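You operate a simulated robot arm through the tools that you are given. There is no shell and no other tool. Be economical: measure what you need, move in short steps, check, and stop when the job is done.

You are at the controls of a simulated robot arm. One attempt, no reset.

## Task
Wind up the desk clock, set it to four o'clock and start it.
Fine: stop it while you set it.

Only the result counts: the job must be done as asked and must still hold three seconds after the hand-in. Knocking over, shifting, dropping, spilling or breaking anything else fails it.

## Robot
A 7-joint arm with a two-finger parallel gripper, fixed in place. Base frame: the origin is at the foot of the arm, x ahead of it, y to its left, z up; the work surface is at about z = 740. Units: mm, rad, N and s.
With the tool pointing down near the work surface it reaches from about 200 to 680 mm from the base axis. Its first joint turns from -1.152 to 1.152 rad. Payload 2.4 kg.
The tool frame sits at the grasp point between the pads (the TCP): z along the fingers, y along the line on which they close. The tips reach 30 mm beyond it. Largest opening 94 mm; finger width 28, thickness 10; the body of the gripper, 50 by 96 mm, starts 55 mm behind the TCP.
Orientation is told as [roll, pitch, yaw] about the base's x, y, z axes, in that order, counted from this pose: with the fingers straight down and closing along the base's y, the tool's x points along the base's -x, its y along +y and its z along -z.

## Interface
- The arm moves only by the tool nudge_tool. Its argument "moves" is a list of rows, each a list of 3 entries, a list of its own where there are three numbers: the shift along the tool's x, y, z in mm, then the turn, a rotation vector about the tool's x, y, z in rad, then the opening, from 0 (shut) to 1 (fully open). In form: [[[dx, dy, dz], [ax, ay, az], hand], ...]. A call has 1 to 10 rows; each row is the pose to reach, as a shift and turn from the pose commanded when the call began, along the tool's axes at that moment. Rows are played at 5 a second. More than 50 mm and 0.15 rad between two rows, or a gripper value outside its range, and nothing of the call is played. A pose out of reach is approached as far as the arm can. The call stops where the force on the tool passes 50 N (or 10 N more than at its start, if that is more) or the arm is blocked; 0.2 s more then pass. The fingers move at their own pace (about 153 mm/s each) and stop on an object; they squeeze with about 40 N. The grip force told is the motor's: it shows also when the fingers shut on nothing. Time passes only in rows, and 0.2 s behind the last, so rows that repeat a pose let the fingers close. The reply holds the time, the measured pose of the TCP, the force on the tool along the base axes, the opening and the grip force, in the units named above and with some noise, with the torque about the TCP (base axes, N m) and any sound that the robot's microphone picked up, and new pictures: "views" is both (left out), scene, wrist or none.
- Cameras (640 x 400 px; columns grow to the right, rows downward): "scene" is fixed at [56, 490.4, 1432.7]; the picture's right is [-0.61, -0.79, 0.00], its down [-0.52, 0.40, -0.75] and it looks along [0.60, -0.46, -0.66] (base axes); focal length 339 px, centre (320, 200). "wrist" rides on the gripper at [76, 14, -103] in the tool frame; the picture's right is [-0.18, 0.98, 0.00], its down [-0.75, -0.14, -0.64] and it looks along [-0.63, -0.12, 0.77] (tool axes); focal length 243 px, centre (320, 200).
- locate(camera, pixels): there is no depth. For up to 12 entries [column, row, z] of the newest picture of that camera ("zoom" is the newest enlarged one), the place [x, y] in the base frame at which the ray of that pixel passes the height z, good to about 2 mm, but the place of the scene camera against the robot may be out by one fixed shift of up to 18 mm in any direction. No time passes.
- inspect(camera, box): a new picture of the part [left, top, right, bottom] of that camera's present view, enlarged. No time passes.
- finish_job(): hands the job in; it is judged then, once.

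Go step by step. Measure first, check grasps and placings, and put right what went wrong. The budget is 80 turns and 200 pictures, counting those below and the enlarged ones. Unless the task says otherwise, let go and move clear before handing in, and close with one line.

The tools are called as name(argument=value, ...) on one line, values as JSON. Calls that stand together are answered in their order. nudge_tool: Moves the arm, as the interface text tells. Its arguments: {"type":"object","properties":{"moves":{"type":"array"},"views":{"type":"string","enum":["both","scene","wrist","none"]}},"required":["moves"]} The other tools are called the same way: locate (camera, pixels) gives the place at which the rays of pixels pass given heights; inspect (camera, box) takes an enlarged picture of a part of a camera's view; finish_job () hands the job in.

At the start:

```text
time: 0.0
tcp_pos: [446.6, 135.2, 1123.1]
tool_rot: [0.001, -0.001, -0.001]
force: [-0.3, 0.8, -0.3]
moment: [0.01, 0.02, 0.02]
opening: 93.6
grip_force: 0.0
```

scene: 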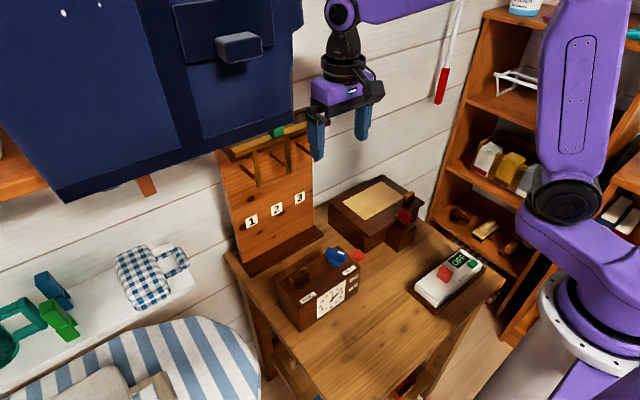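
wrist: 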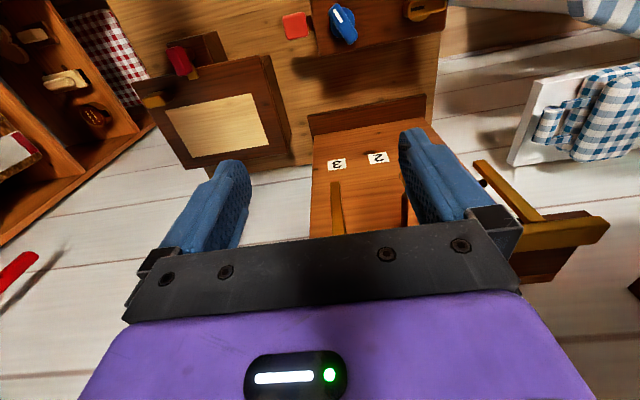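

The scene shows the clock around (325,285) with a face, a blue knob on top (337,257), a red part (357,255) and something on the left top (300,275). I'll enlarge it.

inspect(camera="scene", box=[265, 235, 377, 335])

inspect(camera="wrist", box=[260, 0, 480, 120])

inspect(camera="scene", box=[310, 160, 510, 320])

```text
4.00 times, centred on (321, 285) of scene
```

zoom: 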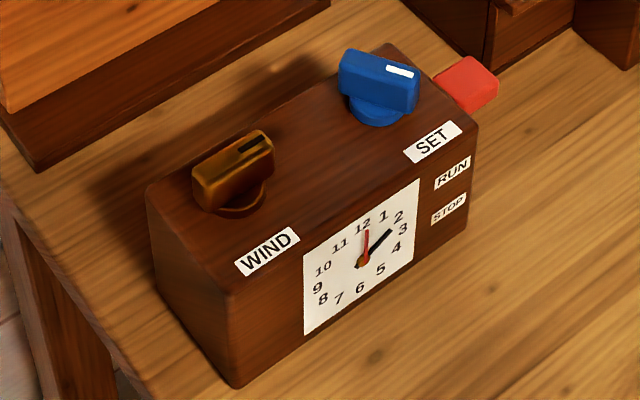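

```text
2.91 times, centred on (370, 60) of wrist
```

zoom: 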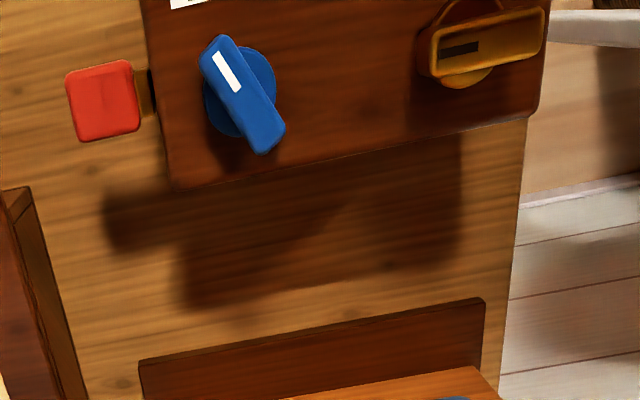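

```text
2.50 times, centred on (410, 240) of scene
```

zoom: 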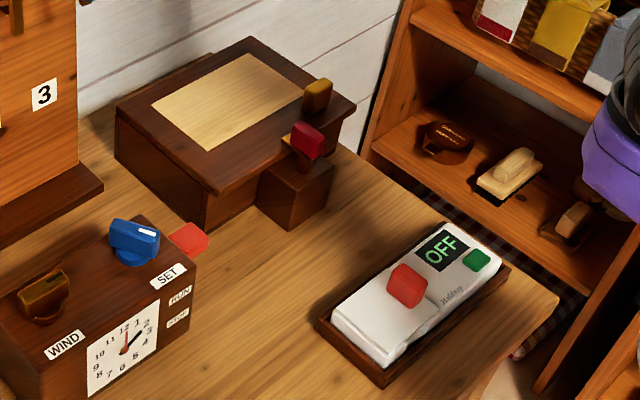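

The zoom shows the WIND knob (brown), SET knob (blue) and a red RUN/STOP lever on the right side. I'll locate them roughly at several heights.

locate(camera="wrist", pixels=[[343, 25, 850], [343, 25, 880], [425, 9, 850], [425, 9, 880], [295, 25, 820], [295, 25, 850]])

locate(camera="scene", pixels=[[337, 257, 850], [337, 257, 880], [302, 277, 850], [302, 277, 880], [358, 256, 820], [358, 256, 850], [306, 331, 740], [292, 285, 850], [348, 265, 850], [276, 310, 740], [347, 292, 740]])

```text
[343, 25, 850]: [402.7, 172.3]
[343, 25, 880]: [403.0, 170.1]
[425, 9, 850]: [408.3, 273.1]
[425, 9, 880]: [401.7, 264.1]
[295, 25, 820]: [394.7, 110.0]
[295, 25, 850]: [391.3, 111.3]
```

```text
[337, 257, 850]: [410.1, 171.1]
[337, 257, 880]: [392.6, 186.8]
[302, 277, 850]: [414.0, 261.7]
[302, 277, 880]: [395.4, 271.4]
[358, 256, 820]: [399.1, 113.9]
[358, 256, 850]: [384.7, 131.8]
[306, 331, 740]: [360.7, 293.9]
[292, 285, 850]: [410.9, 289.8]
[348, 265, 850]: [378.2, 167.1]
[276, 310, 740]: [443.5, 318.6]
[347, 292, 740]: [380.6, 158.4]
```

The clock faces roughly -x, with SET near (403,172) and WIND near (408,268). I'll move the wrist camera in front of it for a closer look, staying high.

nudge_tool(moves=[[[35, 15, 20], [0, 0, 0], 1], [[70, 30, 40], [0, 0, 0], 1], [[105, 45, 60], [0, 0, 0], 1], [[140, 60, 80], [0, 0, 0], 1], [[160, 75, 100], [0, 0, 0], 1], [[160, 75, 100], [0, 0, 0], 1]])

```text
time: 1.4
tcp_pos: [288.5, 210.3, 1022.2]
tool_rot: [0.0, -0.001, 0.0]
force: [0.1, 0.2, 0.0]
moment: [0.01, 0.0, -0.01]
opening: 94.1
grip_force: 0.0
```

scene: 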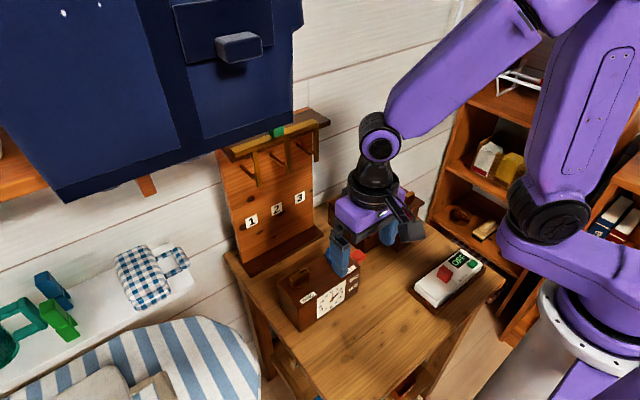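
wrist: 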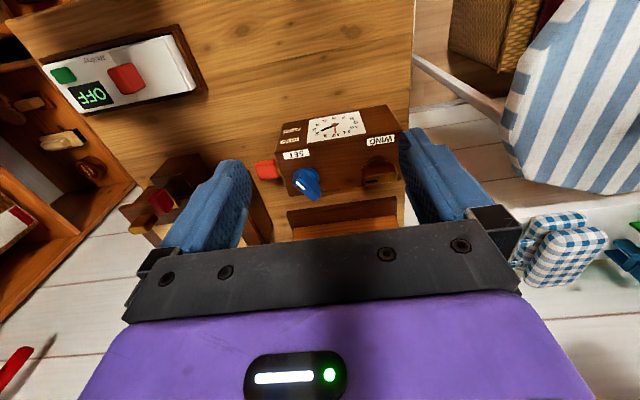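

inspect(camera="wrist", box=[240, 95, 420, 207])

inspect(camera="scene", box=[310, 270, 370, 320])

locate(camera="wrist", pixels=[[308, 181, 850], [308, 181, 880], [382, 170, 850], [382, 170, 880], [267, 170, 820], [267, 170, 850], [280, 122, 850], [395, 133, 850], [403, 183, 850], [284, 193, 850]])

```text
3.56 times, centred on (330, 151) of wrist
```

zoom: 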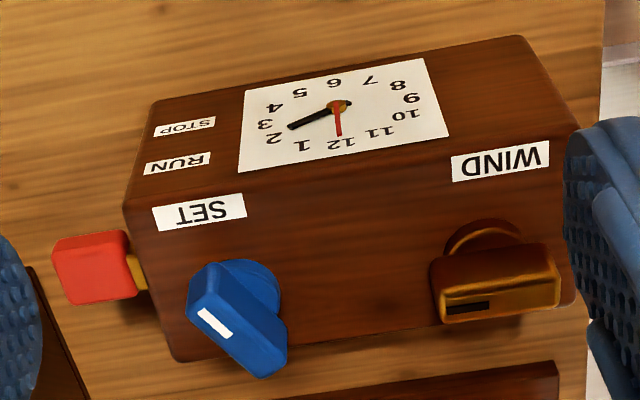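

```text
8.00 times, centred on (340, 295) of scene
```

zoom: 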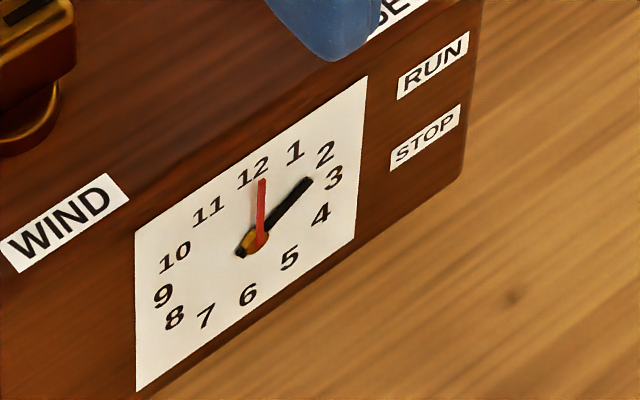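

```text
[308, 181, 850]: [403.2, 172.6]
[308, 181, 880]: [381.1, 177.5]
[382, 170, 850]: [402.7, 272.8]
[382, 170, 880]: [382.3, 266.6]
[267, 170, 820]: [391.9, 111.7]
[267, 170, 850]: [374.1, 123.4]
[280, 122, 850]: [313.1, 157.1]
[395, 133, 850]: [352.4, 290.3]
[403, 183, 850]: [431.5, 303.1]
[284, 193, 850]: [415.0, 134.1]
```

The two wrist views agree on SET at about (403,172,850), WIND at (403,273,851) and the red lever at (393,110,820). The black hand points at 2 and the red one at 12. I'll turn the tool 90° and go over to the lever side, staying high.

nudge_tool(moves=[[[-10, -17, 0], [0, 0, -0.149], 1], [[-20, -34, 0], [0, 0, -0.298], 1], [[-30, -51, 0], [0, 0, -0.447], 1], [[-40, -68, 0], [0, 0, -0.596], 1], [[-50, -85, 0], [0, 0, -0.745], 1], [[-60, -102, 0], [0, 0, -0.894], 1], [[-70, -119, 10], [0, 0, -1.043], 1], [[-80, -136, 20], [0, 0, -1.192], 1], [[-92, -150, 30], [0, 0, -1.341], 1], [[-104, -160, 40], [0, 0, -1.49], 1]])

```text
time: 3.6
tcp_pos: [391.2, 50.0, 984.7]
tool_rot: [0.0, 0.0, 1.492]
force: [0.5, -0.9, 0.5]
moment: [0.02, -0.01, -0.03]
opening: 94.0
grip_force: 0.1
```

scene: 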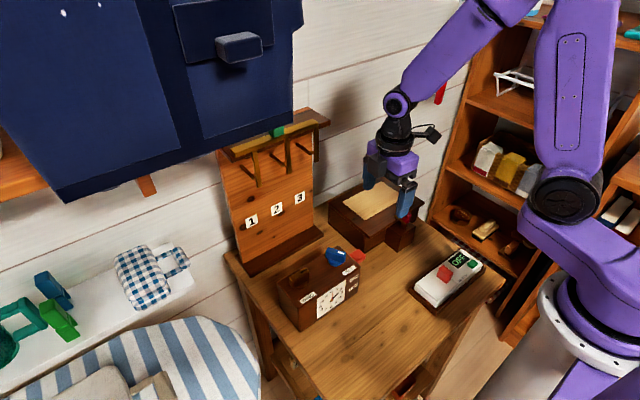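
wrist: 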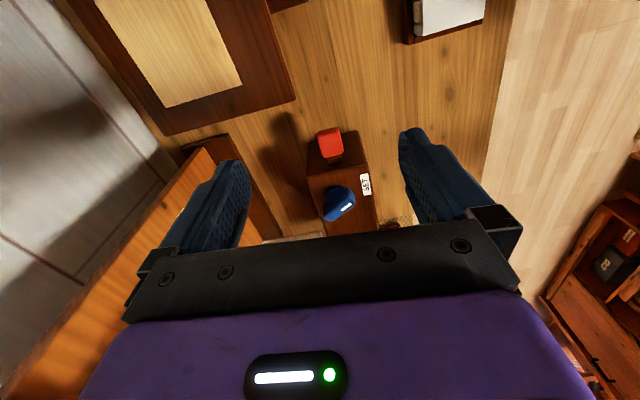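

inspect(camera="wrist", box=[285, 110, 397, 180])

locate(camera="wrist", pixels=[[330, 142, 820], [330, 132, 830], [330, 153, 830], [335, 162, 820], [314, 138, 825], [357, 132, 825], [346, 203, 850], [340, 203, 850]])

```text
5.71 times, centred on (341, 145) of wrist
```

zoom: 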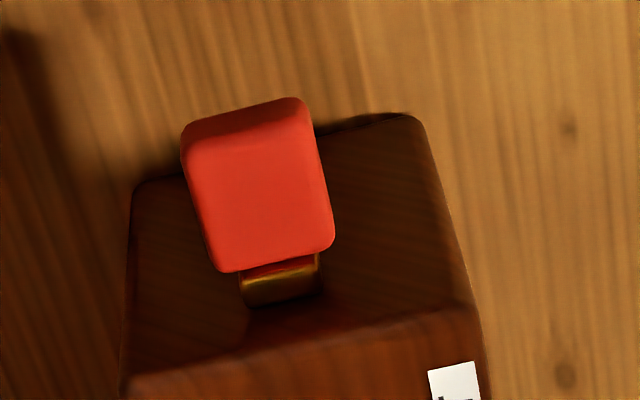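

```text
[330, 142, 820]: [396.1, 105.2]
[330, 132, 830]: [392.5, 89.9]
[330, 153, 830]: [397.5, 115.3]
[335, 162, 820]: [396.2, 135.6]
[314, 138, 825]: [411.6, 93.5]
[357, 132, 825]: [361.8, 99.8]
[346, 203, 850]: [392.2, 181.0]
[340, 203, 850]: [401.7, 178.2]
```

Locating the RUN and STOP label heights and body corners from the scene.

locate(camera="scene", pixels=[[353.75, 278.25, 780], [353.75, 278.25, 800], [353, 287, 760], [353, 287, 780], [348.3, 265, 820], [348.3, 265, 830], [299, 308, 820], [299, 308, 830], [307, 331, 740], [345.6, 296, 740], [357, 291, 740], [359.5, 266, 820]])

inspect(camera="scene", box=[270, 240, 374, 335])

```text
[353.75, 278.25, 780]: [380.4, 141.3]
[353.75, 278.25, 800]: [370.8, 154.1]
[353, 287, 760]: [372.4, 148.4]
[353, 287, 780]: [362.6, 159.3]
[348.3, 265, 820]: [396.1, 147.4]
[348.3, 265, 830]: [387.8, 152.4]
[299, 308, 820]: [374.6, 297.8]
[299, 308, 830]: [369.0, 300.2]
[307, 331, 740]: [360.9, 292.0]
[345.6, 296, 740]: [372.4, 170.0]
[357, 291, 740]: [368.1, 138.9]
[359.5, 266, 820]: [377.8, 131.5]
```

```text
4.21 times, centred on (322, 288) of scene
```

zoom: 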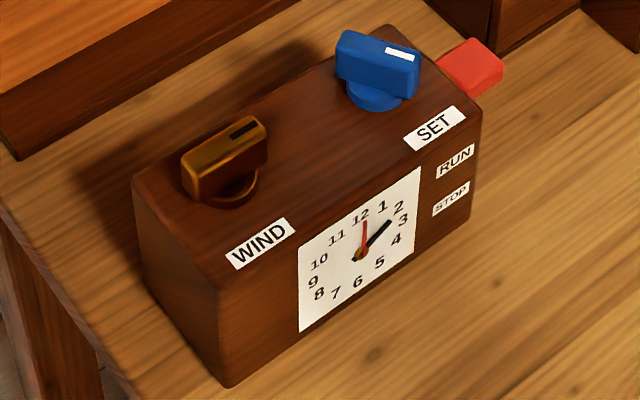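

locate(camera="scene", pixels=[[298, 331.7, 740], [357.6, 292.5, 740], [298.7, 307.7, 800], [298.7, 307.7, 815], [298.7, 307.7, 830], [360, 264.2, 800], [360, 264.2, 815], [360, 264.2, 830], [354, 278, 790], [353.5, 287, 770]])

```text
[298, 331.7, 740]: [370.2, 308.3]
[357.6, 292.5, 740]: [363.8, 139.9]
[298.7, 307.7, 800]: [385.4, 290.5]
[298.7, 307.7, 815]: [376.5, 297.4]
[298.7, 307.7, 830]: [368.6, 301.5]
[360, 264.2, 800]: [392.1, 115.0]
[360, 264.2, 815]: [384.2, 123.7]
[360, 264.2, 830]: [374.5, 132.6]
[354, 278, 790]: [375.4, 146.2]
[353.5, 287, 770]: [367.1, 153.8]
```

The body top is at about z 832, the RUN label about 800 and STOP about 775; the lever appears to be at RUN. I'll shut the fingers and come over the lever with the tips about 45 mm above it.

nudge_tool(moves=[[[-20, 0, 20], [0, 0, 0], 0], [[-40, -1, 50], [0, 0, -0.079], 0], [[-52, -1, 85], [0, 0, -0.079], 0], [[-52, -1, 85], [0, 0, -0.079], 0]])

```text
time: 4.6
tcp_pos: [393.9, 100.8, 895.8]
tool_rot: [-0.002, 0.001, 1.57]
force: [0.2, -0.8, 0.9]
moment: [0.01, 0.02, 0.0]
opening: 0.0
grip_force: 33.0
```

scene: 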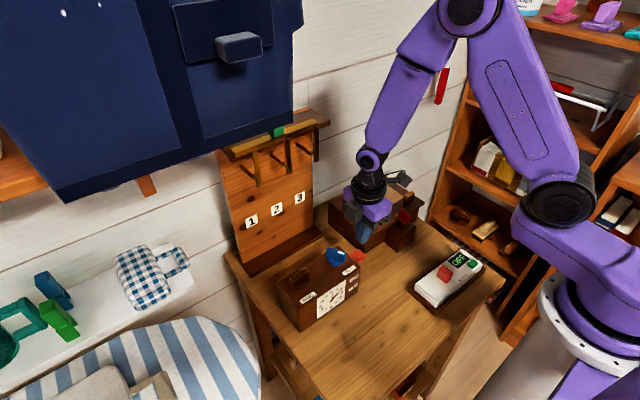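
wrist: 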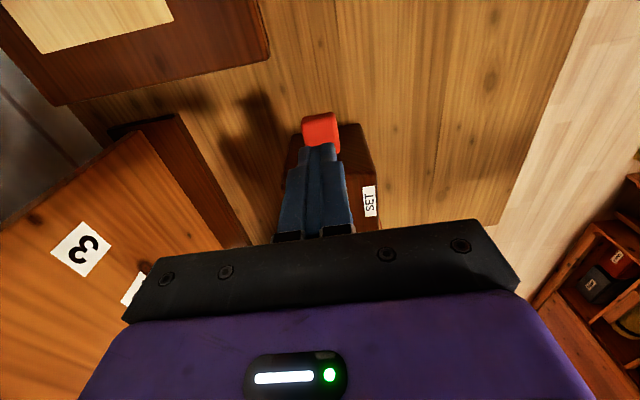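

inspect(camera="wrist", box=[272, 95, 384, 165])

locate(camera="wrist", pixels=[[302, 119, 820], [333, 113, 820], [302, 119, 810], [333, 113, 810], [302, 119, 800], [333, 113, 800]])

```text
5.71 times, centred on (328, 130) of wrist
```

zoom: 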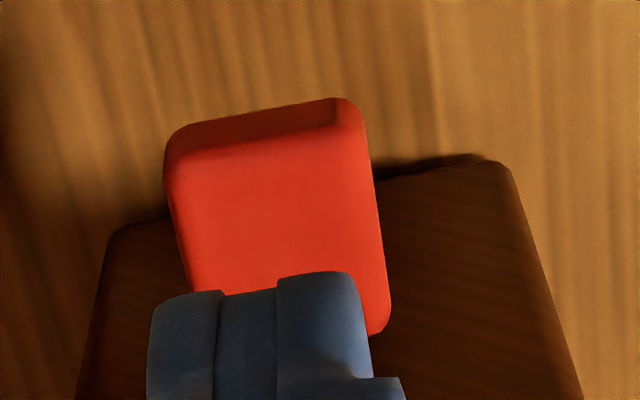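

```text
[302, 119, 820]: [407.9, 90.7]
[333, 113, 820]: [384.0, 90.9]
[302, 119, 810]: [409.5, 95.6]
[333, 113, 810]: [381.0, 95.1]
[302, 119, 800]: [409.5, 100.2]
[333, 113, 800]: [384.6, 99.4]
```

The red block spans x 384–408, y 92–118, with its top at z≈820. I'll press down on it in small steps and watch force and sound.

nudge_tool(moves=[[[-2, -2, 20], [0, 0, 0], 0], [[-2, -2, 36], [0, 0, 0], 0], [[-2, -2, 42], [0, 0, 0], 0], [[-2, -2, 47], [0, 0, 0], 0], [[-2, -2, 52], [0, 0, 0], 0], [[-2, -2, 57], [0, 0, 0], 0]], views="wrist")

```text
time: 6.0
tcp_pos: [397.3, 103.9, 840.7]
tool_rot: [-0.001, 0.001, 1.569]
force: [-0.2, 0.1, -0.3]
moment: [-0.01, 0.01, -0.01]
opening: 0.0
grip_force: 33.6
```

wrist: 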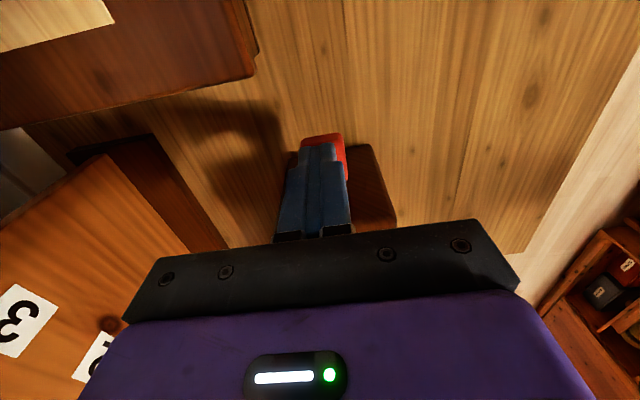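

No contact yet with the tips at z≈811. I'll go on down.

nudge_tool(moves=[[[0, 0, 4], [0, 0, 0], 0], [[0, 0, 8], [0, 0, 0], 0], [[0, 0, 12], [0, 0, 0], 0], [[0, 0, 15], [0, 0, 0], 0]])

inspect(camera="scene", box=[300, 230, 400, 310])

inspect(camera="wrist", box=[260, 115, 404, 205])

```text
time: 7.0
tcp_pos: [397.4, 104.2, 824.9]
tool_rot: [0.0, 0.0, 1.568]
force: [0.6, -0.2, -0.2]
moment: [-0.03, 0.0, 0.0]
opening: 0.0
grip_force: 32.7
```

scene: 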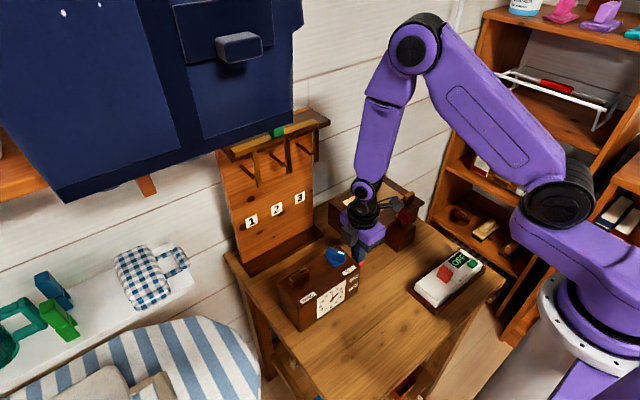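
wrist: 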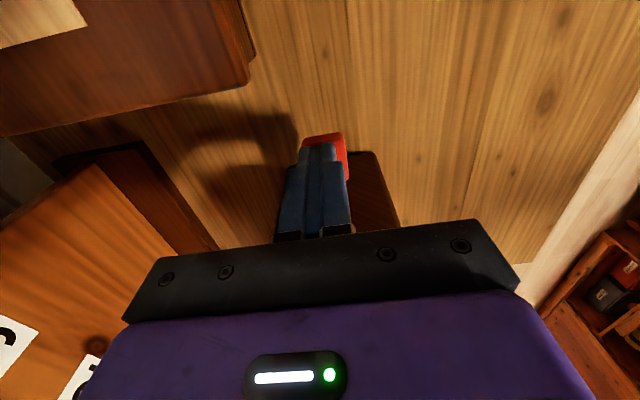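

```text
5.00 times, centred on (350, 270) of scene
```

zoom: 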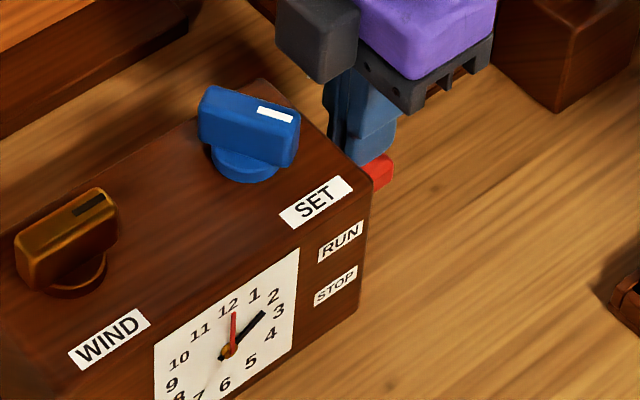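

```text
4.44 times, centred on (332, 160) of wrist
```

zoom: 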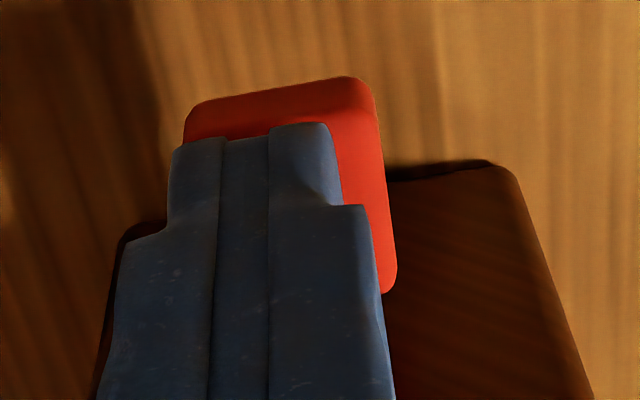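

The red block is moving down with the tip (scene zoom: it's now lower, under the finger) at low resistance. I'll continue until the end stop.

nudge_tool(moves=[[[0, 0, 3], [0, 0, 0], 0], [[0, 0, 6], [0, 0, 0], 0], [[0, 0, 9], [0, 0, 0], 0], [[0, 0, 12], [0, 0, 0], 0]], views="none")

inspect(camera="scene", box=[300, 230, 400, 310])

```text
time: 8.0
tcp_pos: [397.4, 102.8, 813.7]
tool_rot: [-0.001, -0.001, 1.571]
force: [-4.9, -4.0, 32.8]
moment: [-0.07, 0.13, 0.13]
opening: 0.0
grip_force: 33.0
```

```text
5.00 times, centred on (350, 270) of scene
```

zoom: 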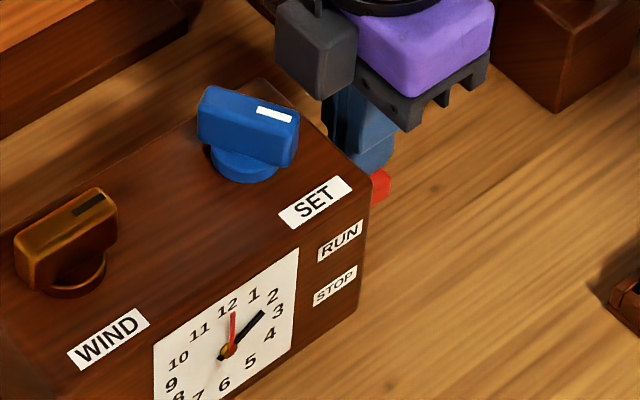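

The end stop was met at 33 N with the lever down beside STOP. I'll lift off and move over the WIND knob with the hand opening on the way.

nudge_tool(moves=[[[0, 0, -40], [0, 0, 0], 0], [[0, 0, -85], [0, 0, 0], 0], [[0, 0, -130], [0, 0, 0], 0], [[-40, -3, -140], [0, 0, 0], 0.6], [[-85, -6, -140], [0, 0, 0], 0.6], [[-130, -6, -140], [0, 0, 0], 0.6], [[-170, -6, -140], [0, 0, 0], 0.6], [[-170, -6, -115], [0, 0, 0], 0.6], [[-170, -6, -115], [0, 0, 0], 0.6]])

inspect(camera="wrist", box=[240, 80, 400, 180])

inspect(camera="scene", box=[270, 235, 382, 335])

```text
time: 10.0
tcp_pos: [406.2, 270.9, 928.5]
tool_rot: [-0.001, -0.001, 1.571]
force: [0.3, 0.5, -1.0]
moment: [-0.01, -0.03, -0.01]
opening: 56.2
grip_force: 0.1
```

scene: 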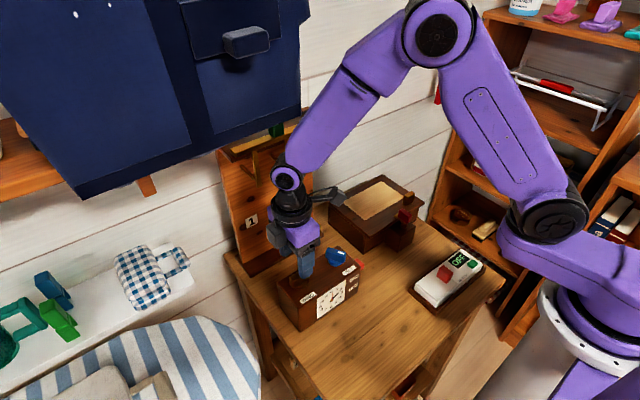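
wrist: 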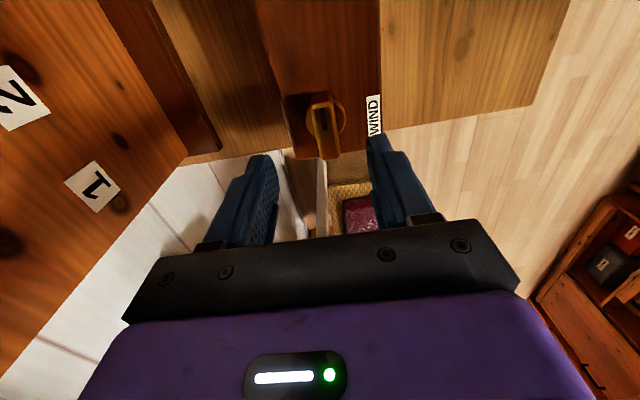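

```text
4.00 times, centred on (320, 130) of wrist
```

zoom: 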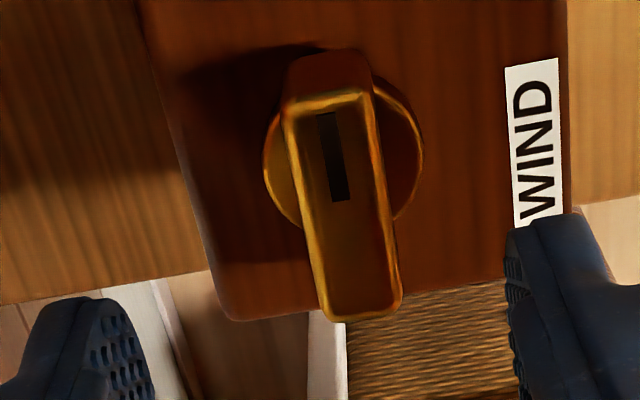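

```text
4.00 times, centred on (326, 285) of scene
```

zoom: 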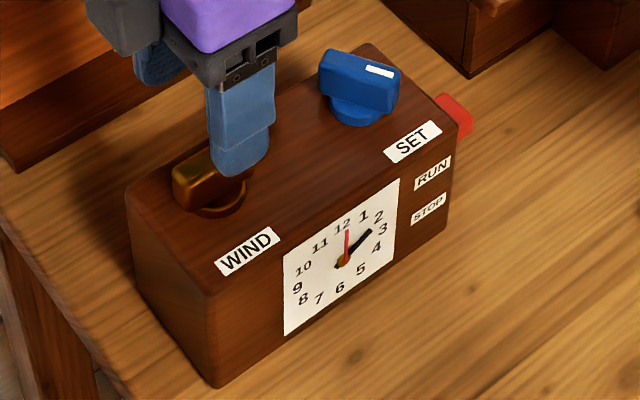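

Both zooms show the bar along y and the lever staying low. Locating the WIND bar's top corners.

locate(camera="wrist", pixels=[[311.2, 107.5, 860], [332.5, 103.7, 860], [321.2, 157.5, 860], [340, 155, 860], [326, 130, 860], [311.2, 107.5, 870], [332.5, 103.7, 870], [321.2, 157.5, 870], [340, 155, 870], [306, 125, 840], [347, 118, 840]])

```text
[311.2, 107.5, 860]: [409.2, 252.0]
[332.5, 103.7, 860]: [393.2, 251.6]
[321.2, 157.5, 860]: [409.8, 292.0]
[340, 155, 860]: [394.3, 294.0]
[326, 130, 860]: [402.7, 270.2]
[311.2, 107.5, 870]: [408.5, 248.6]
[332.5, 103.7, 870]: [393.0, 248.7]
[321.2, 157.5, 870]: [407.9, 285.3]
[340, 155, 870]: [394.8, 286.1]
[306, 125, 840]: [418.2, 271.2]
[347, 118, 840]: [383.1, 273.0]
```

The bar is 15 wide (centre x 401.5, y 272.5), with its top at about 860. I'll come down with the tips at about 843 and grip.

nudge_tool(moves=[[[-1.6, 4.7, 25], [0, 0, 0], 0.5], [[-1.6, 4.7, 45], [0, 0, 0], 0.5], [[-1.6, 4.7, 55], [0, 0, 0], 0.5], [[-1.6, 4.7, 55], [0, 0, 0], 0.5], [[-1.6, 4.7, 55], [0, 0, 0], 0], [[-1.6, 4.7, 55], [0, 0, 0], 0], [[-1.6, 4.7, 55], [0, 0, 0], 0]])

inspect(camera="scene", box=[270, 235, 382, 335])

```text
time: 11.6
tcp_pos: [400.8, 274.2, 873.8]
tool_rot: [-0.003, -0.002, 1.569]
force: [15.1, 0.5, -10.1]
moment: [1.01, -0.08, 0.11]
opening: 20.4
grip_force: 44.9
```

scene: 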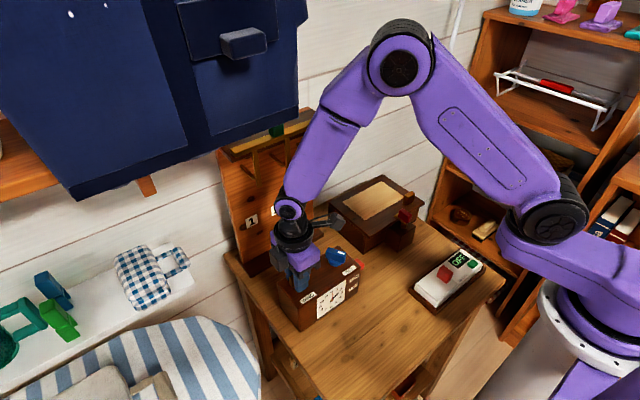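
wrist: 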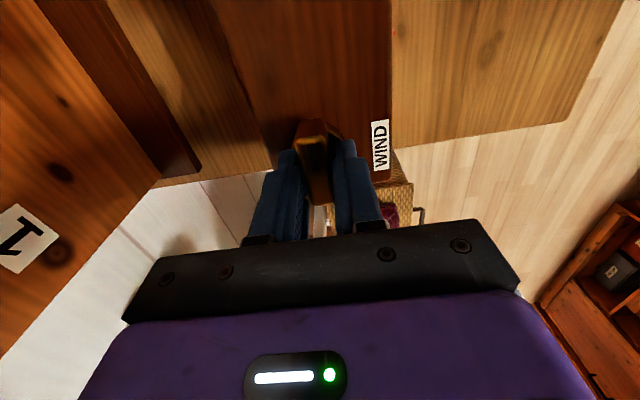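

```text
4.00 times, centred on (326, 285) of scene
```

zoom: 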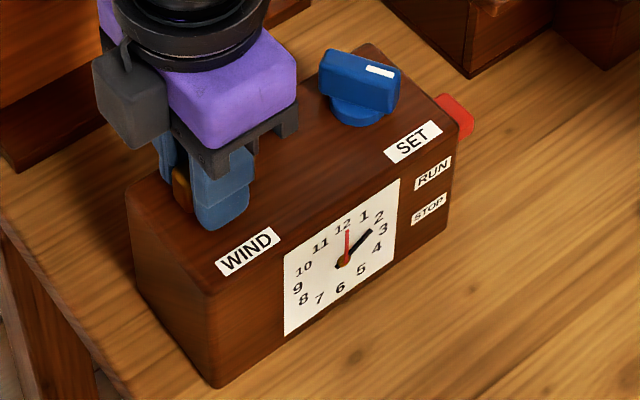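

The grip holds (opening 20.4), with the knob pushing the tool +x by 15 N, so I'll ease 1.5 mm that way and begin turning clockwise a little.

nudge_tool(moves=[[[1, -1.5, 0], [0, 0, 0], 0], [[1, -1.5, 0], [0, 0, 0.1], 0], [[1, -1.5, 0], [0, 0, 0.2], 0], [[1, -1.5, 0], [0, 0, 0.3], 0]], views="wrist")

```text
time: 12.6
tcp_pos: [403.3, 273.5, 874.0]
tool_rot: [-0.001, -0.003, 1.267]
force: [23.8, 7.9, -30.0]
moment: [-0.12, 0.1, 0.15]
opening: 20.2
grip_force: 44.9
```

wrist: 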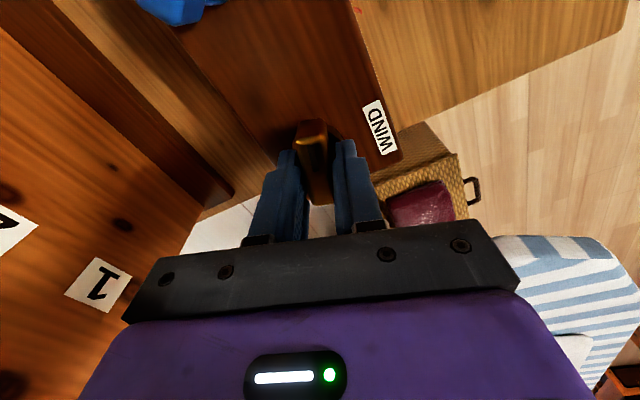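

The knob turns with the hand at low torque, but side/vertical loads rose. I'll take a still reading after lowering 1 mm.

nudge_tool(moves=[[[0, 0, 1], [0, 0, 0], 0], [[0, 0, 1], [0, 0, 0], 0]], views="none")

```text
time: 13.2
tcp_pos: [402.6, 273.8, 874.9]
tool_rot: [-0.002, -0.003, 1.269]
force: [19.7, 6.1, -5.0]
moment: [-0.6, 0.15, 0.14]
opening: 20.3
grip_force: 45.1
```

nudge_tool(moves=[[[-0.5, -1, 0.2], [0, 0, 0], 0], [[-0.5, -1, 0.2], [0, 0, 0], 0]], views="none")

```text
time: 13.8
tcp_pos: [402.1, 273.7, 873.8]
tool_rot: [-0.003, -0.001, 1.269]
force: [6.1, 0.5, 20.4]
moment: [1.08, -0.3, 0.05]
opening: 20.2
grip_force: 44.4
```

The side load dropped. I'll keep turning clockwise, watching torque.

nudge_tool(moves=[[[0, 0, -0.6], [0, 0, 0.12], 0], [[0, 0, -0.6], [0, 0, 0.24], 0], [[0, 0, -0.6], [0, 0, 0.36], 0], [[0, 0, -0.6], [0, 0, 0.48], 0], [[0, 0, -0.6], [0, 0, 0.6], 0], [[0, 0, -0.6], [0, 0, 0.72], 0], [[0, 0, -0.6], [0, 0, 0.84], 0]], views="wrist")

```text
time: 15.4
tcp_pos: [405.5, 271.3, 875.2]
tool_rot: [0.003, -0.005, 0.42]
force: [37.3, -15.9, 10.1]
moment: [-0.38, 0.63, 0.19]
opening: 20.7
grip_force: 45.0
```

wrist: 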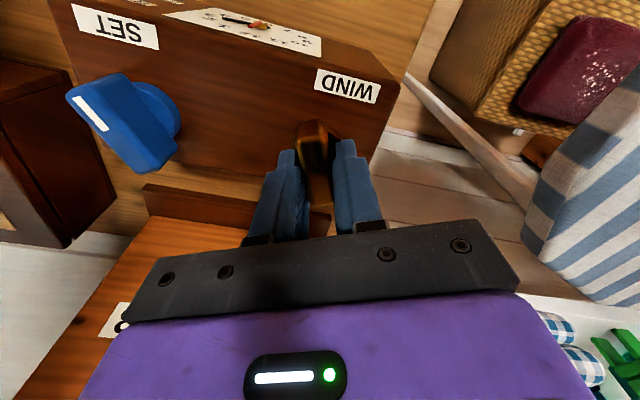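

Side load grew to about 40 N, since the hand's centre is off the knob's axis; I'll follow the force to relieve it.

nudge_tool(moves=[[[-1.2, -1.2, 0], [0, 0, 0], 0], [[-1.2, -1.2, 0], [0, 0, 0], 0]], views="none")

inspect(camera="scene", box=[270, 235, 382, 335])

```text
time: 16.0
tcp_pos: [405.8, 269.9, 874.1]
tool_rot: [0.002, -0.005, 0.422]
force: [24.1, -17.1, 18.8]
moment: [0.41, -0.96, 0.18]
opening: 20.7
grip_force: 45.1
```

```text
4.00 times, centred on (326, 285) of scene
```

zoom: 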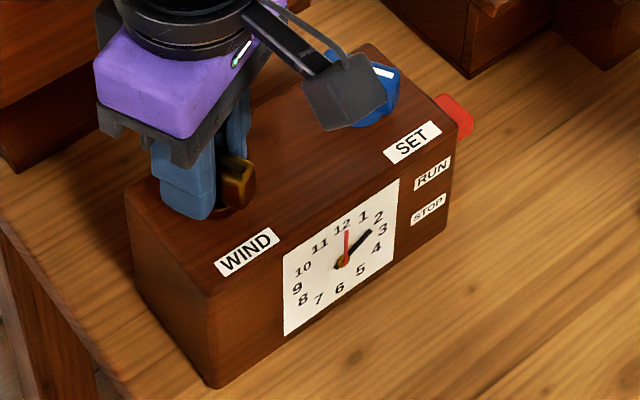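

The clock hasn't moved. I'll open to let the loads go and look at where the knob ended up.

nudge_tool(moves=[[[0, 0, 0], [0, 0, 0], 0.5], [[0, 0, 0], [0, 0, 0], 0.5], [[0, 0, -20], [0, 0, 0], 0.5], [[0, 0, -55], [0, 0, 0], 0.5], [[0, 0, -55], [0, 0, 0], 0.5]])

inspect(camera="wrist", box=[240, 80, 400, 180])

```text
time: 17.2
tcp_pos: [404.6, 273.3, 930.2]
tool_rot: [0.002, 0.0, 0.43]
force: [0.0, -0.7, 0.0]
moment: [0.02, -0.05, 0.0]
opening: 47.0
grip_force: 0.1
```

scene: 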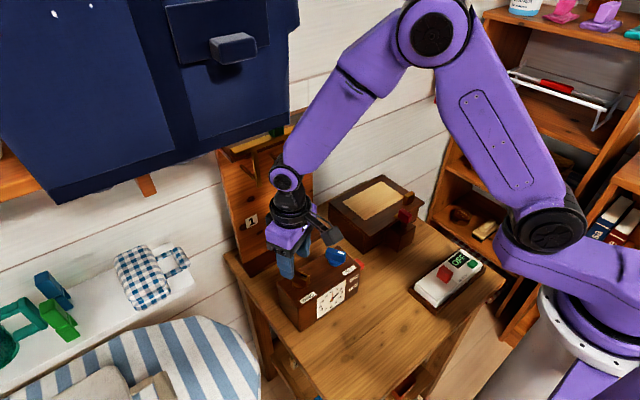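
wrist: 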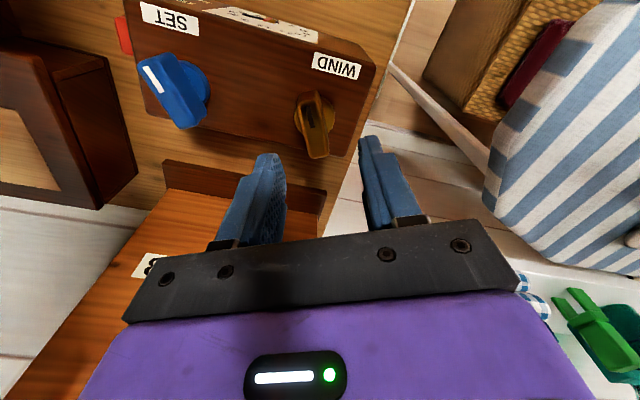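

```text
4.00 times, centred on (320, 130) of wrist
```

zoom: 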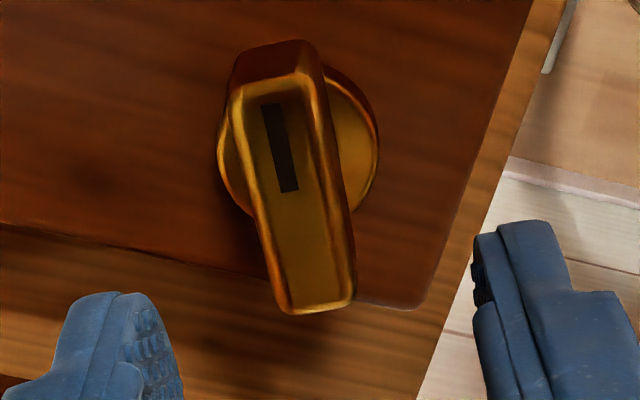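

locate(camera="wrist", pixels=[[298, 103.75, 862], [317.5, 100, 862], [311.25, 157.5, 862], [328, 155, 862], [294.5, 117.5, 838], [334.5, 115, 838]])

```text
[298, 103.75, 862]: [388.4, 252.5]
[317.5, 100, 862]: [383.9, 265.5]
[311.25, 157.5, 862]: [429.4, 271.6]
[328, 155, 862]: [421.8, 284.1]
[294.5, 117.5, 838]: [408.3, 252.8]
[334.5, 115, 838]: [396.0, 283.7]
```

The knob followed the hand (bar now at about 0.44 rad) and stays. The bar and disc centre lie at about (404.5,268.5), about 4.5 mm lower in y than my hand. I'll recentre and regrip.

nudge_tool(moves=[[[1.9, -3.9, 25], [0, 0, 0], 0.5], [[1.9, -3.9, 54], [0, 0, 0], 0.5], [[1.9, -3.9, 54], [0, 0, 0], 0.5], [[1.9, -3.9, 54], [0, 0, 0], 0], [[1.9, -3.9, 54], [0, 0, 0], 0], [[1.9, -3.9, 54], [0, 0, 0], 0]], views="none")

```text
time: 18.6
tcp_pos: [402.4, 269.5, 874.6]
tool_rot: [0.002, 0.001, 0.428]
force: [8.2, -14.1, -6.7]
moment: [0.34, -0.89, 0.01]
opening: 20.5
grip_force: 44.6
```

Load along the hand's closing axis is about −16 N; I'll ease 1 mm and turn on, in shorter stretches.

nudge_tool(moves=[[[0, -1.2, 0.3], [0, 0, 0], 0], [[0, -1.2, 0.3], [0, 0, 0.12], 0], [[0, -1.2, 0.3], [0, 0, 0.24], 0], [[0, -1.2, 0.3], [0, 0, 0.36], 0], [[0, -1.2, 0.3], [0, 0, 0.48], 0]], views="none")

```text
time: 19.8
tcp_pos: [402.5, 267.8, 874.3]
tool_rot: [-0.002, 0.002, -0.053]
force: [-0.8, -9.8, -9.6]
moment: [0.01, 0.34, 0.03]
opening: 20.3
grip_force: 45.6
```

Loads are small now. Continuing clockwise with a slight −y shift.

nudge_tool(moves=[[[0, -0.6, 0.5], [0, 0, 0.13], 0], [[0, -0.6, 0.5], [0, 0, 0.26], 0], [[0, -0.6, 0.5], [0, 0, 0.39], 0], [[0, -0.6, 0.5], [0, 0, 0.52], 0], [[0, -0.6, 0.5], [0, 0, 0.65], 0], [[0, -0.6, 0.5], [0, 0, 0.78], 0], [[0, -0.6, 0.5], [0, 0, 0.91], 0], [[0, -0.6, 0.5], [0, 0, 1.04], 0]], views="scene")

inspect(camera="scene", box=[270, 235, 382, 335])

```text
time: 21.6
tcp_pos: [401.8, 264.7, 874.7]
tool_rot: [-0.007, 0.0, -1.094]
force: [-18.0, -20.8, 29.7]
moment: [0.32, 0.3, 0.06]
opening: 20.5
grip_force: 45.4
```

scene: 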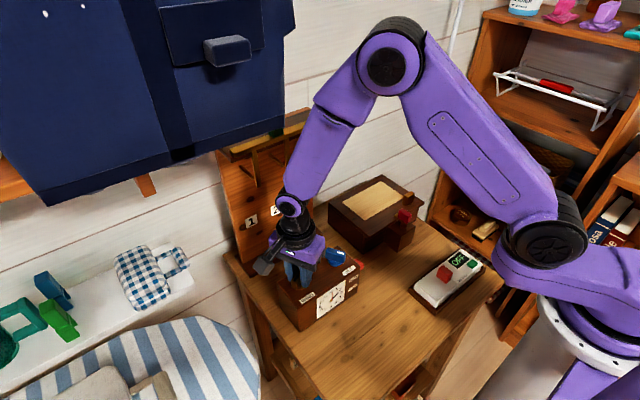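

```text
4.00 times, centred on (326, 285) of scene
```

zoom: 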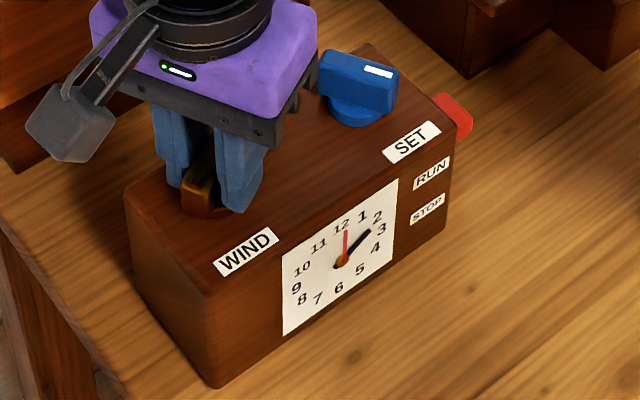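

Turned about 2.66 rad with almost no torque and no sound. I'll relieve the side load and continue to about yaw −1.7.

nudge_tool(moves=[[[-0.5, -1.3, -1], [0, 0, 0], 0], [[-0.6, -1.4, -1], [0, 0, 0.13], 0], [[-0.7, -1.5, -1], [0, 0, 0.26], 0], [[-0.9, -1.6, -1], [0, 0, 0.39], 0], [[-1, -1.7, -1], [0, 0, 0.52], 0], [[-1.1, -1.8, -1], [0, 0, 0.65], 0]], views="none")

```text
time: 23.0
tcp_pos: [400.5, 266.2, 872.8]
tool_rot: [-0.003, -0.003, -1.742]
force: [-13.8, -6.0, -17.5]
moment: [1.0, -0.16, 0.05]
opening: 20.6
grip_force: 44.9
```

nudge_tool(moves=[[[0, -0.7, 0.4], [0, 0, 0.13], 0], [[-0.1, -0.8, 0.4], [0, 0, 0.26], 0], [[-0.3, -0.9, 0.4], [0, 0, 0.39], 0], [[-0.4, -1, 0.4], [0, 0, 0.52], 0], [[-0.5, -1.1, 0.4], [0, 0, 0.65], 0], [[-0.6, -1.2, 0.4], [0, 0, 0.78], 0]], views="none")

```text
time: 24.4
tcp_pos: [398.5, 266.2, 875.0]
tool_rot: [0.002, 0.0, -2.521]
force: [-18.6, 13.0, -1.6]
moment: [-0.62, 0.78, 0.07]
opening: 20.4
grip_force: 45.4
```

About 4.1 rad wound so far, smoothly. I'll release, rise, and turn back by π for another bite.

nudge_tool(moves=[[[0, 0, 0], [0, 0, 0], 0.5], [[0, 0, 0], [0, 0, 0], 0.5], [[0, 0, -25], [0, 0, -0.1], 0.5], [[0, 0, -45], [0, 0, -0.24], 0.5], [[0, 0, -45], [0, 0, -0.38], 0.5], [[0, 0, -45], [0, 0, -0.52], 0.5], [[0, 0, -45], [0, 0, -0.66], 0.5], [[0, 0, -45], [0, 0, -0.8], 0.5], [[0, 0, -45], [0, 0, -0.94], 0.5], [[0, 0, -45], [0, 0, -1.08], 0.5]], views="wrist")

inspect(camera="scene", box=[270, 235, 382, 335])

nudge_tool(moves=[[[0, 0, 0], [0, 0, -0.14], 0.5], [[0, 0, 0], [0, 0, -0.28], 0.5], [[0, 0, 0], [0, 0, -0.42], 0.5], [[0, 0, 0], [0, 0, -0.56], 0.5], [[0, 0, 0], [0, 0, -0.7], 0.5], [[0, 0, 0], [0, 0, -0.84], 0.5], [[0, 0, 0], [0, 0, -0.98], 0.5], [[0, 0, 0], [0, 0, -1.12], 0.5], [[0, 0, 0], [0, 0, -1.26], 0.5], [[0, 0, 0], [0, 0, -1.4], 0.5]], views="none")

nudge_tool(moves=[[[0, 0, 0], [0, 0, -0.14], 0.5], [[0, 0, 0], [0, 0, -0.28], 0.5], [[0, 0, 0], [0, 0, -0.42], 0.5], [[0, 0, 0], [0, 0, -0.56], 0.5], [[0, 0, 0], [0, 0, -0.66], 0.5], [[0, 0, 0], [0, 0, -0.66], 0.5]])

inspect(camera="wrist", box=[240, 80, 400, 180])

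```text
time: 26.6
tcp_pos: [401.6, 265.7, 921.0]
tool_rot: [0.0, 0.0, -1.438]
force: [0.4, 0.1, 0.1]
moment: [0.01, -0.03, 0.01]
opening: 46.8
grip_force: 0.1
```

wrist: 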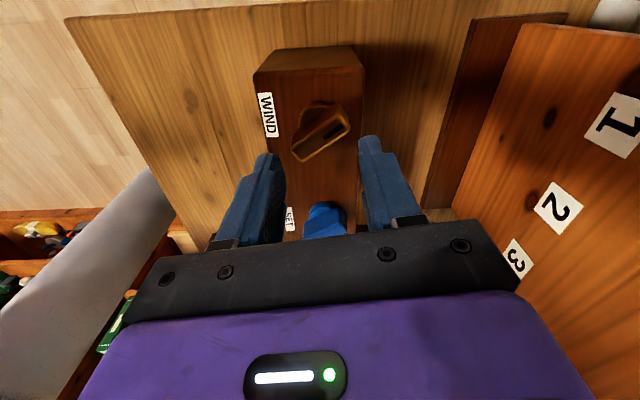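

```text
4.00 times, centred on (326, 285) of scene
```

zoom: 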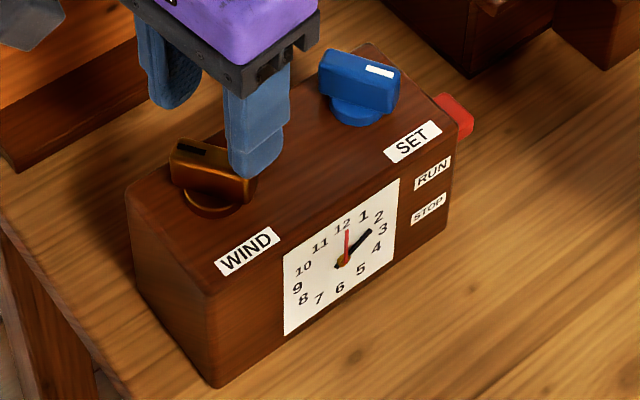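

```text
time: 28.8
tcp_pos: [401.7, 265.5, 919.8]
tool_rot: [0.001, -0.001, -0.038]
force: [0.2, -1.1, 0.2]
moment: [0.03, -0.03, 0.0]
opening: 47.1
grip_force: 0.1
```

```text
time: 30.2
tcp_pos: [402.5, 265.3, 919.3]
tool_rot: [0.001, 0.0, 0.62]
force: [1.7, 0.0, 0.5]
moment: [0.03, 0.01, 0.01]
opening: 46.8
grip_force: 0.0
```

scene: 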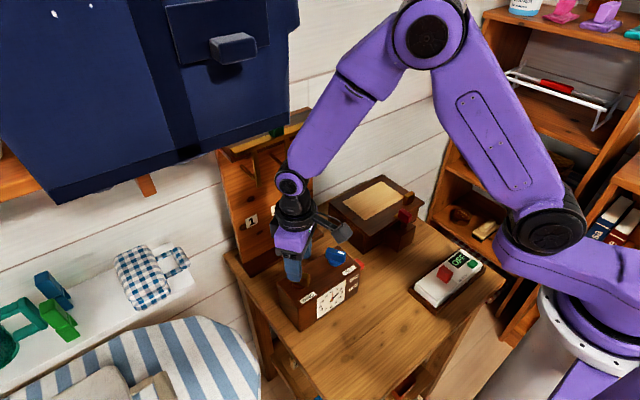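
wrist: 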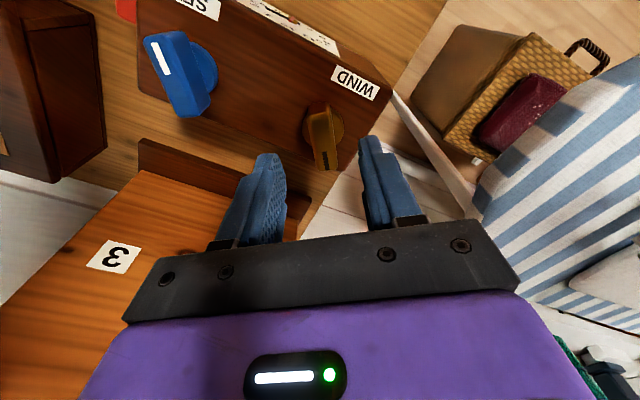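

```text
4.00 times, centred on (320, 130) of wrist
```

zoom: 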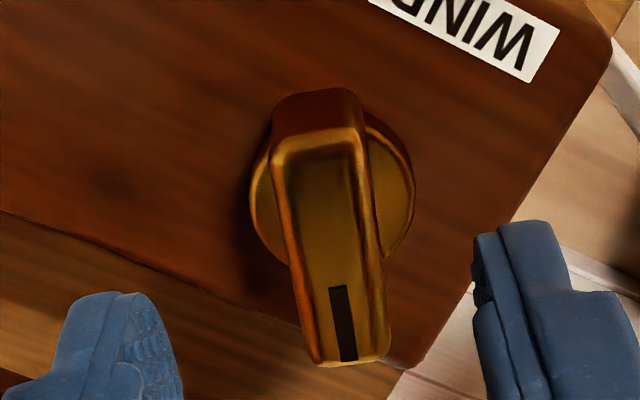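

The mark has moved to the other end, so the turning is real, and the bar is aligned with the hand. Checking the centre again.

locate(camera="wrist", pixels=[[308.75, 116.25, 862], [330.5, 112.5, 862], [317.5, 170, 862], [337, 167.5, 862], [302.5, 128, 838], [344, 124, 838]])

```text
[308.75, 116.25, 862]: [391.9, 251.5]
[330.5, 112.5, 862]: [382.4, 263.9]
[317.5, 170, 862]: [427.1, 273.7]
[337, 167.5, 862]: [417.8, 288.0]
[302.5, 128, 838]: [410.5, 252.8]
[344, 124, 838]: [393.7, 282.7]
```

nudge_tool(moves=[[[-1.8, 0.8, 25], [0, 0, 0], 0.5], [[-1.8, 0.8, 45.3], [0, 0, 0], 0.5], [[-1.8, 0.8, 45.3], [0, 0, 0], 0.5], [[-1.8, 0.8, 45.3], [0, 0, 0], 0], [[-1.8, 0.8, 45.3], [0, 0, 0], 0], [[-1.8, 0.8, 45.3], [0, 0, 0], 0]], views="none")

```text
time: 31.6
tcp_pos: [401.4, 268.3, 873.3]
tool_rot: [-0.001, 0.001, 0.621]
force: [-12.5, 14.9, -7.3]
moment: [0.39, -0.42, 0.01]
opening: 20.2
grip_force: 45.2
```

Good grip; easing 0.9 mm along the closing axis and turning on.

nudge_tool(moves=[[[0, 0.9, 0.2], [0, 0, 0], 0], [[0, 0.9, 0.2], [0, 0, 0.14], 0], [[0, 0.9, 0.2], [0, 0, 0.28], 0], [[0, 0.9, 0.2], [0, 0, 0.42], 0], [[0, 0.9, 0.2], [0, 0, 0.56], 0], [[0, 0.9, 0.2], [0, 0, 0.7], 0], [[0, 0.9, 0.2], [0, 0, 0.84], 0], [[0, 0.9, 0.2], [0, 0, 0.98], 0], [[0, 0.9, 0.2], [0, 0, 1.12], 0]], views="none")

```text
time: 33.6
tcp_pos: [401.9, 267.8, 872.4]
tool_rot: [-0.004, 0.001, -0.503]
force: [-16.0, 9.9, -19.1]
moment: [-0.29, -0.47, 0.02]
opening: 20.5
grip_force: 45.6
```

nudge_tool(moves=[[[0.8, 0, 0.6], [0, 0, 0.14], 0], [[0.8, 0, 0.6], [0, 0, 0.28], 0], [[0.8, 0, 0.6], [0, 0, 0.42], 0], [[0.8, 0, 0.6], [0, 0, 0.56], 0], [[0.8, 0, 0.6], [0, 0, 0.7], 0], [[0.8, 0, 0.6], [0, 0, 0.84], 0], [[0.8, 0, 0.6], [0, 0, 0.98], 0], [[0.8, 0, 0.6], [0, 0, 1.12], 0], [[0.8, 0, 0.6], [0, 0, 1.26], 0]], views="none")

inspect(camera="scene", box=[270, 235, 382, 335])

```text
time: 35.6
tcp_pos: [400.4, 267.5, 874.3]
tool_rot: [-0.002, -0.001, -1.756]
force: [-12.7, -5.9, 3.6]
moment: [-0.28, -0.01, 1.55]
opening: 24.1
grip_force: 44.7
```

```text
4.00 times, centred on (326, 285) of scene
```

zoom: 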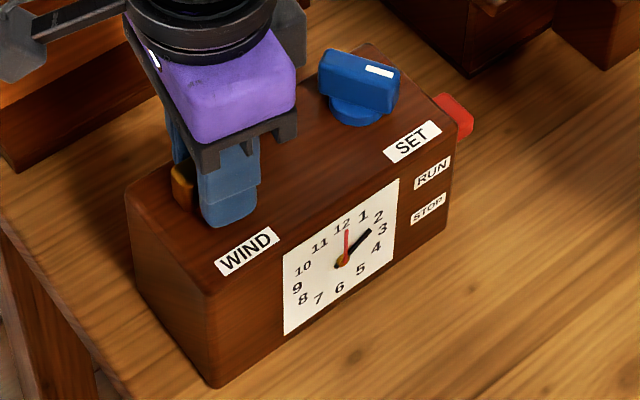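

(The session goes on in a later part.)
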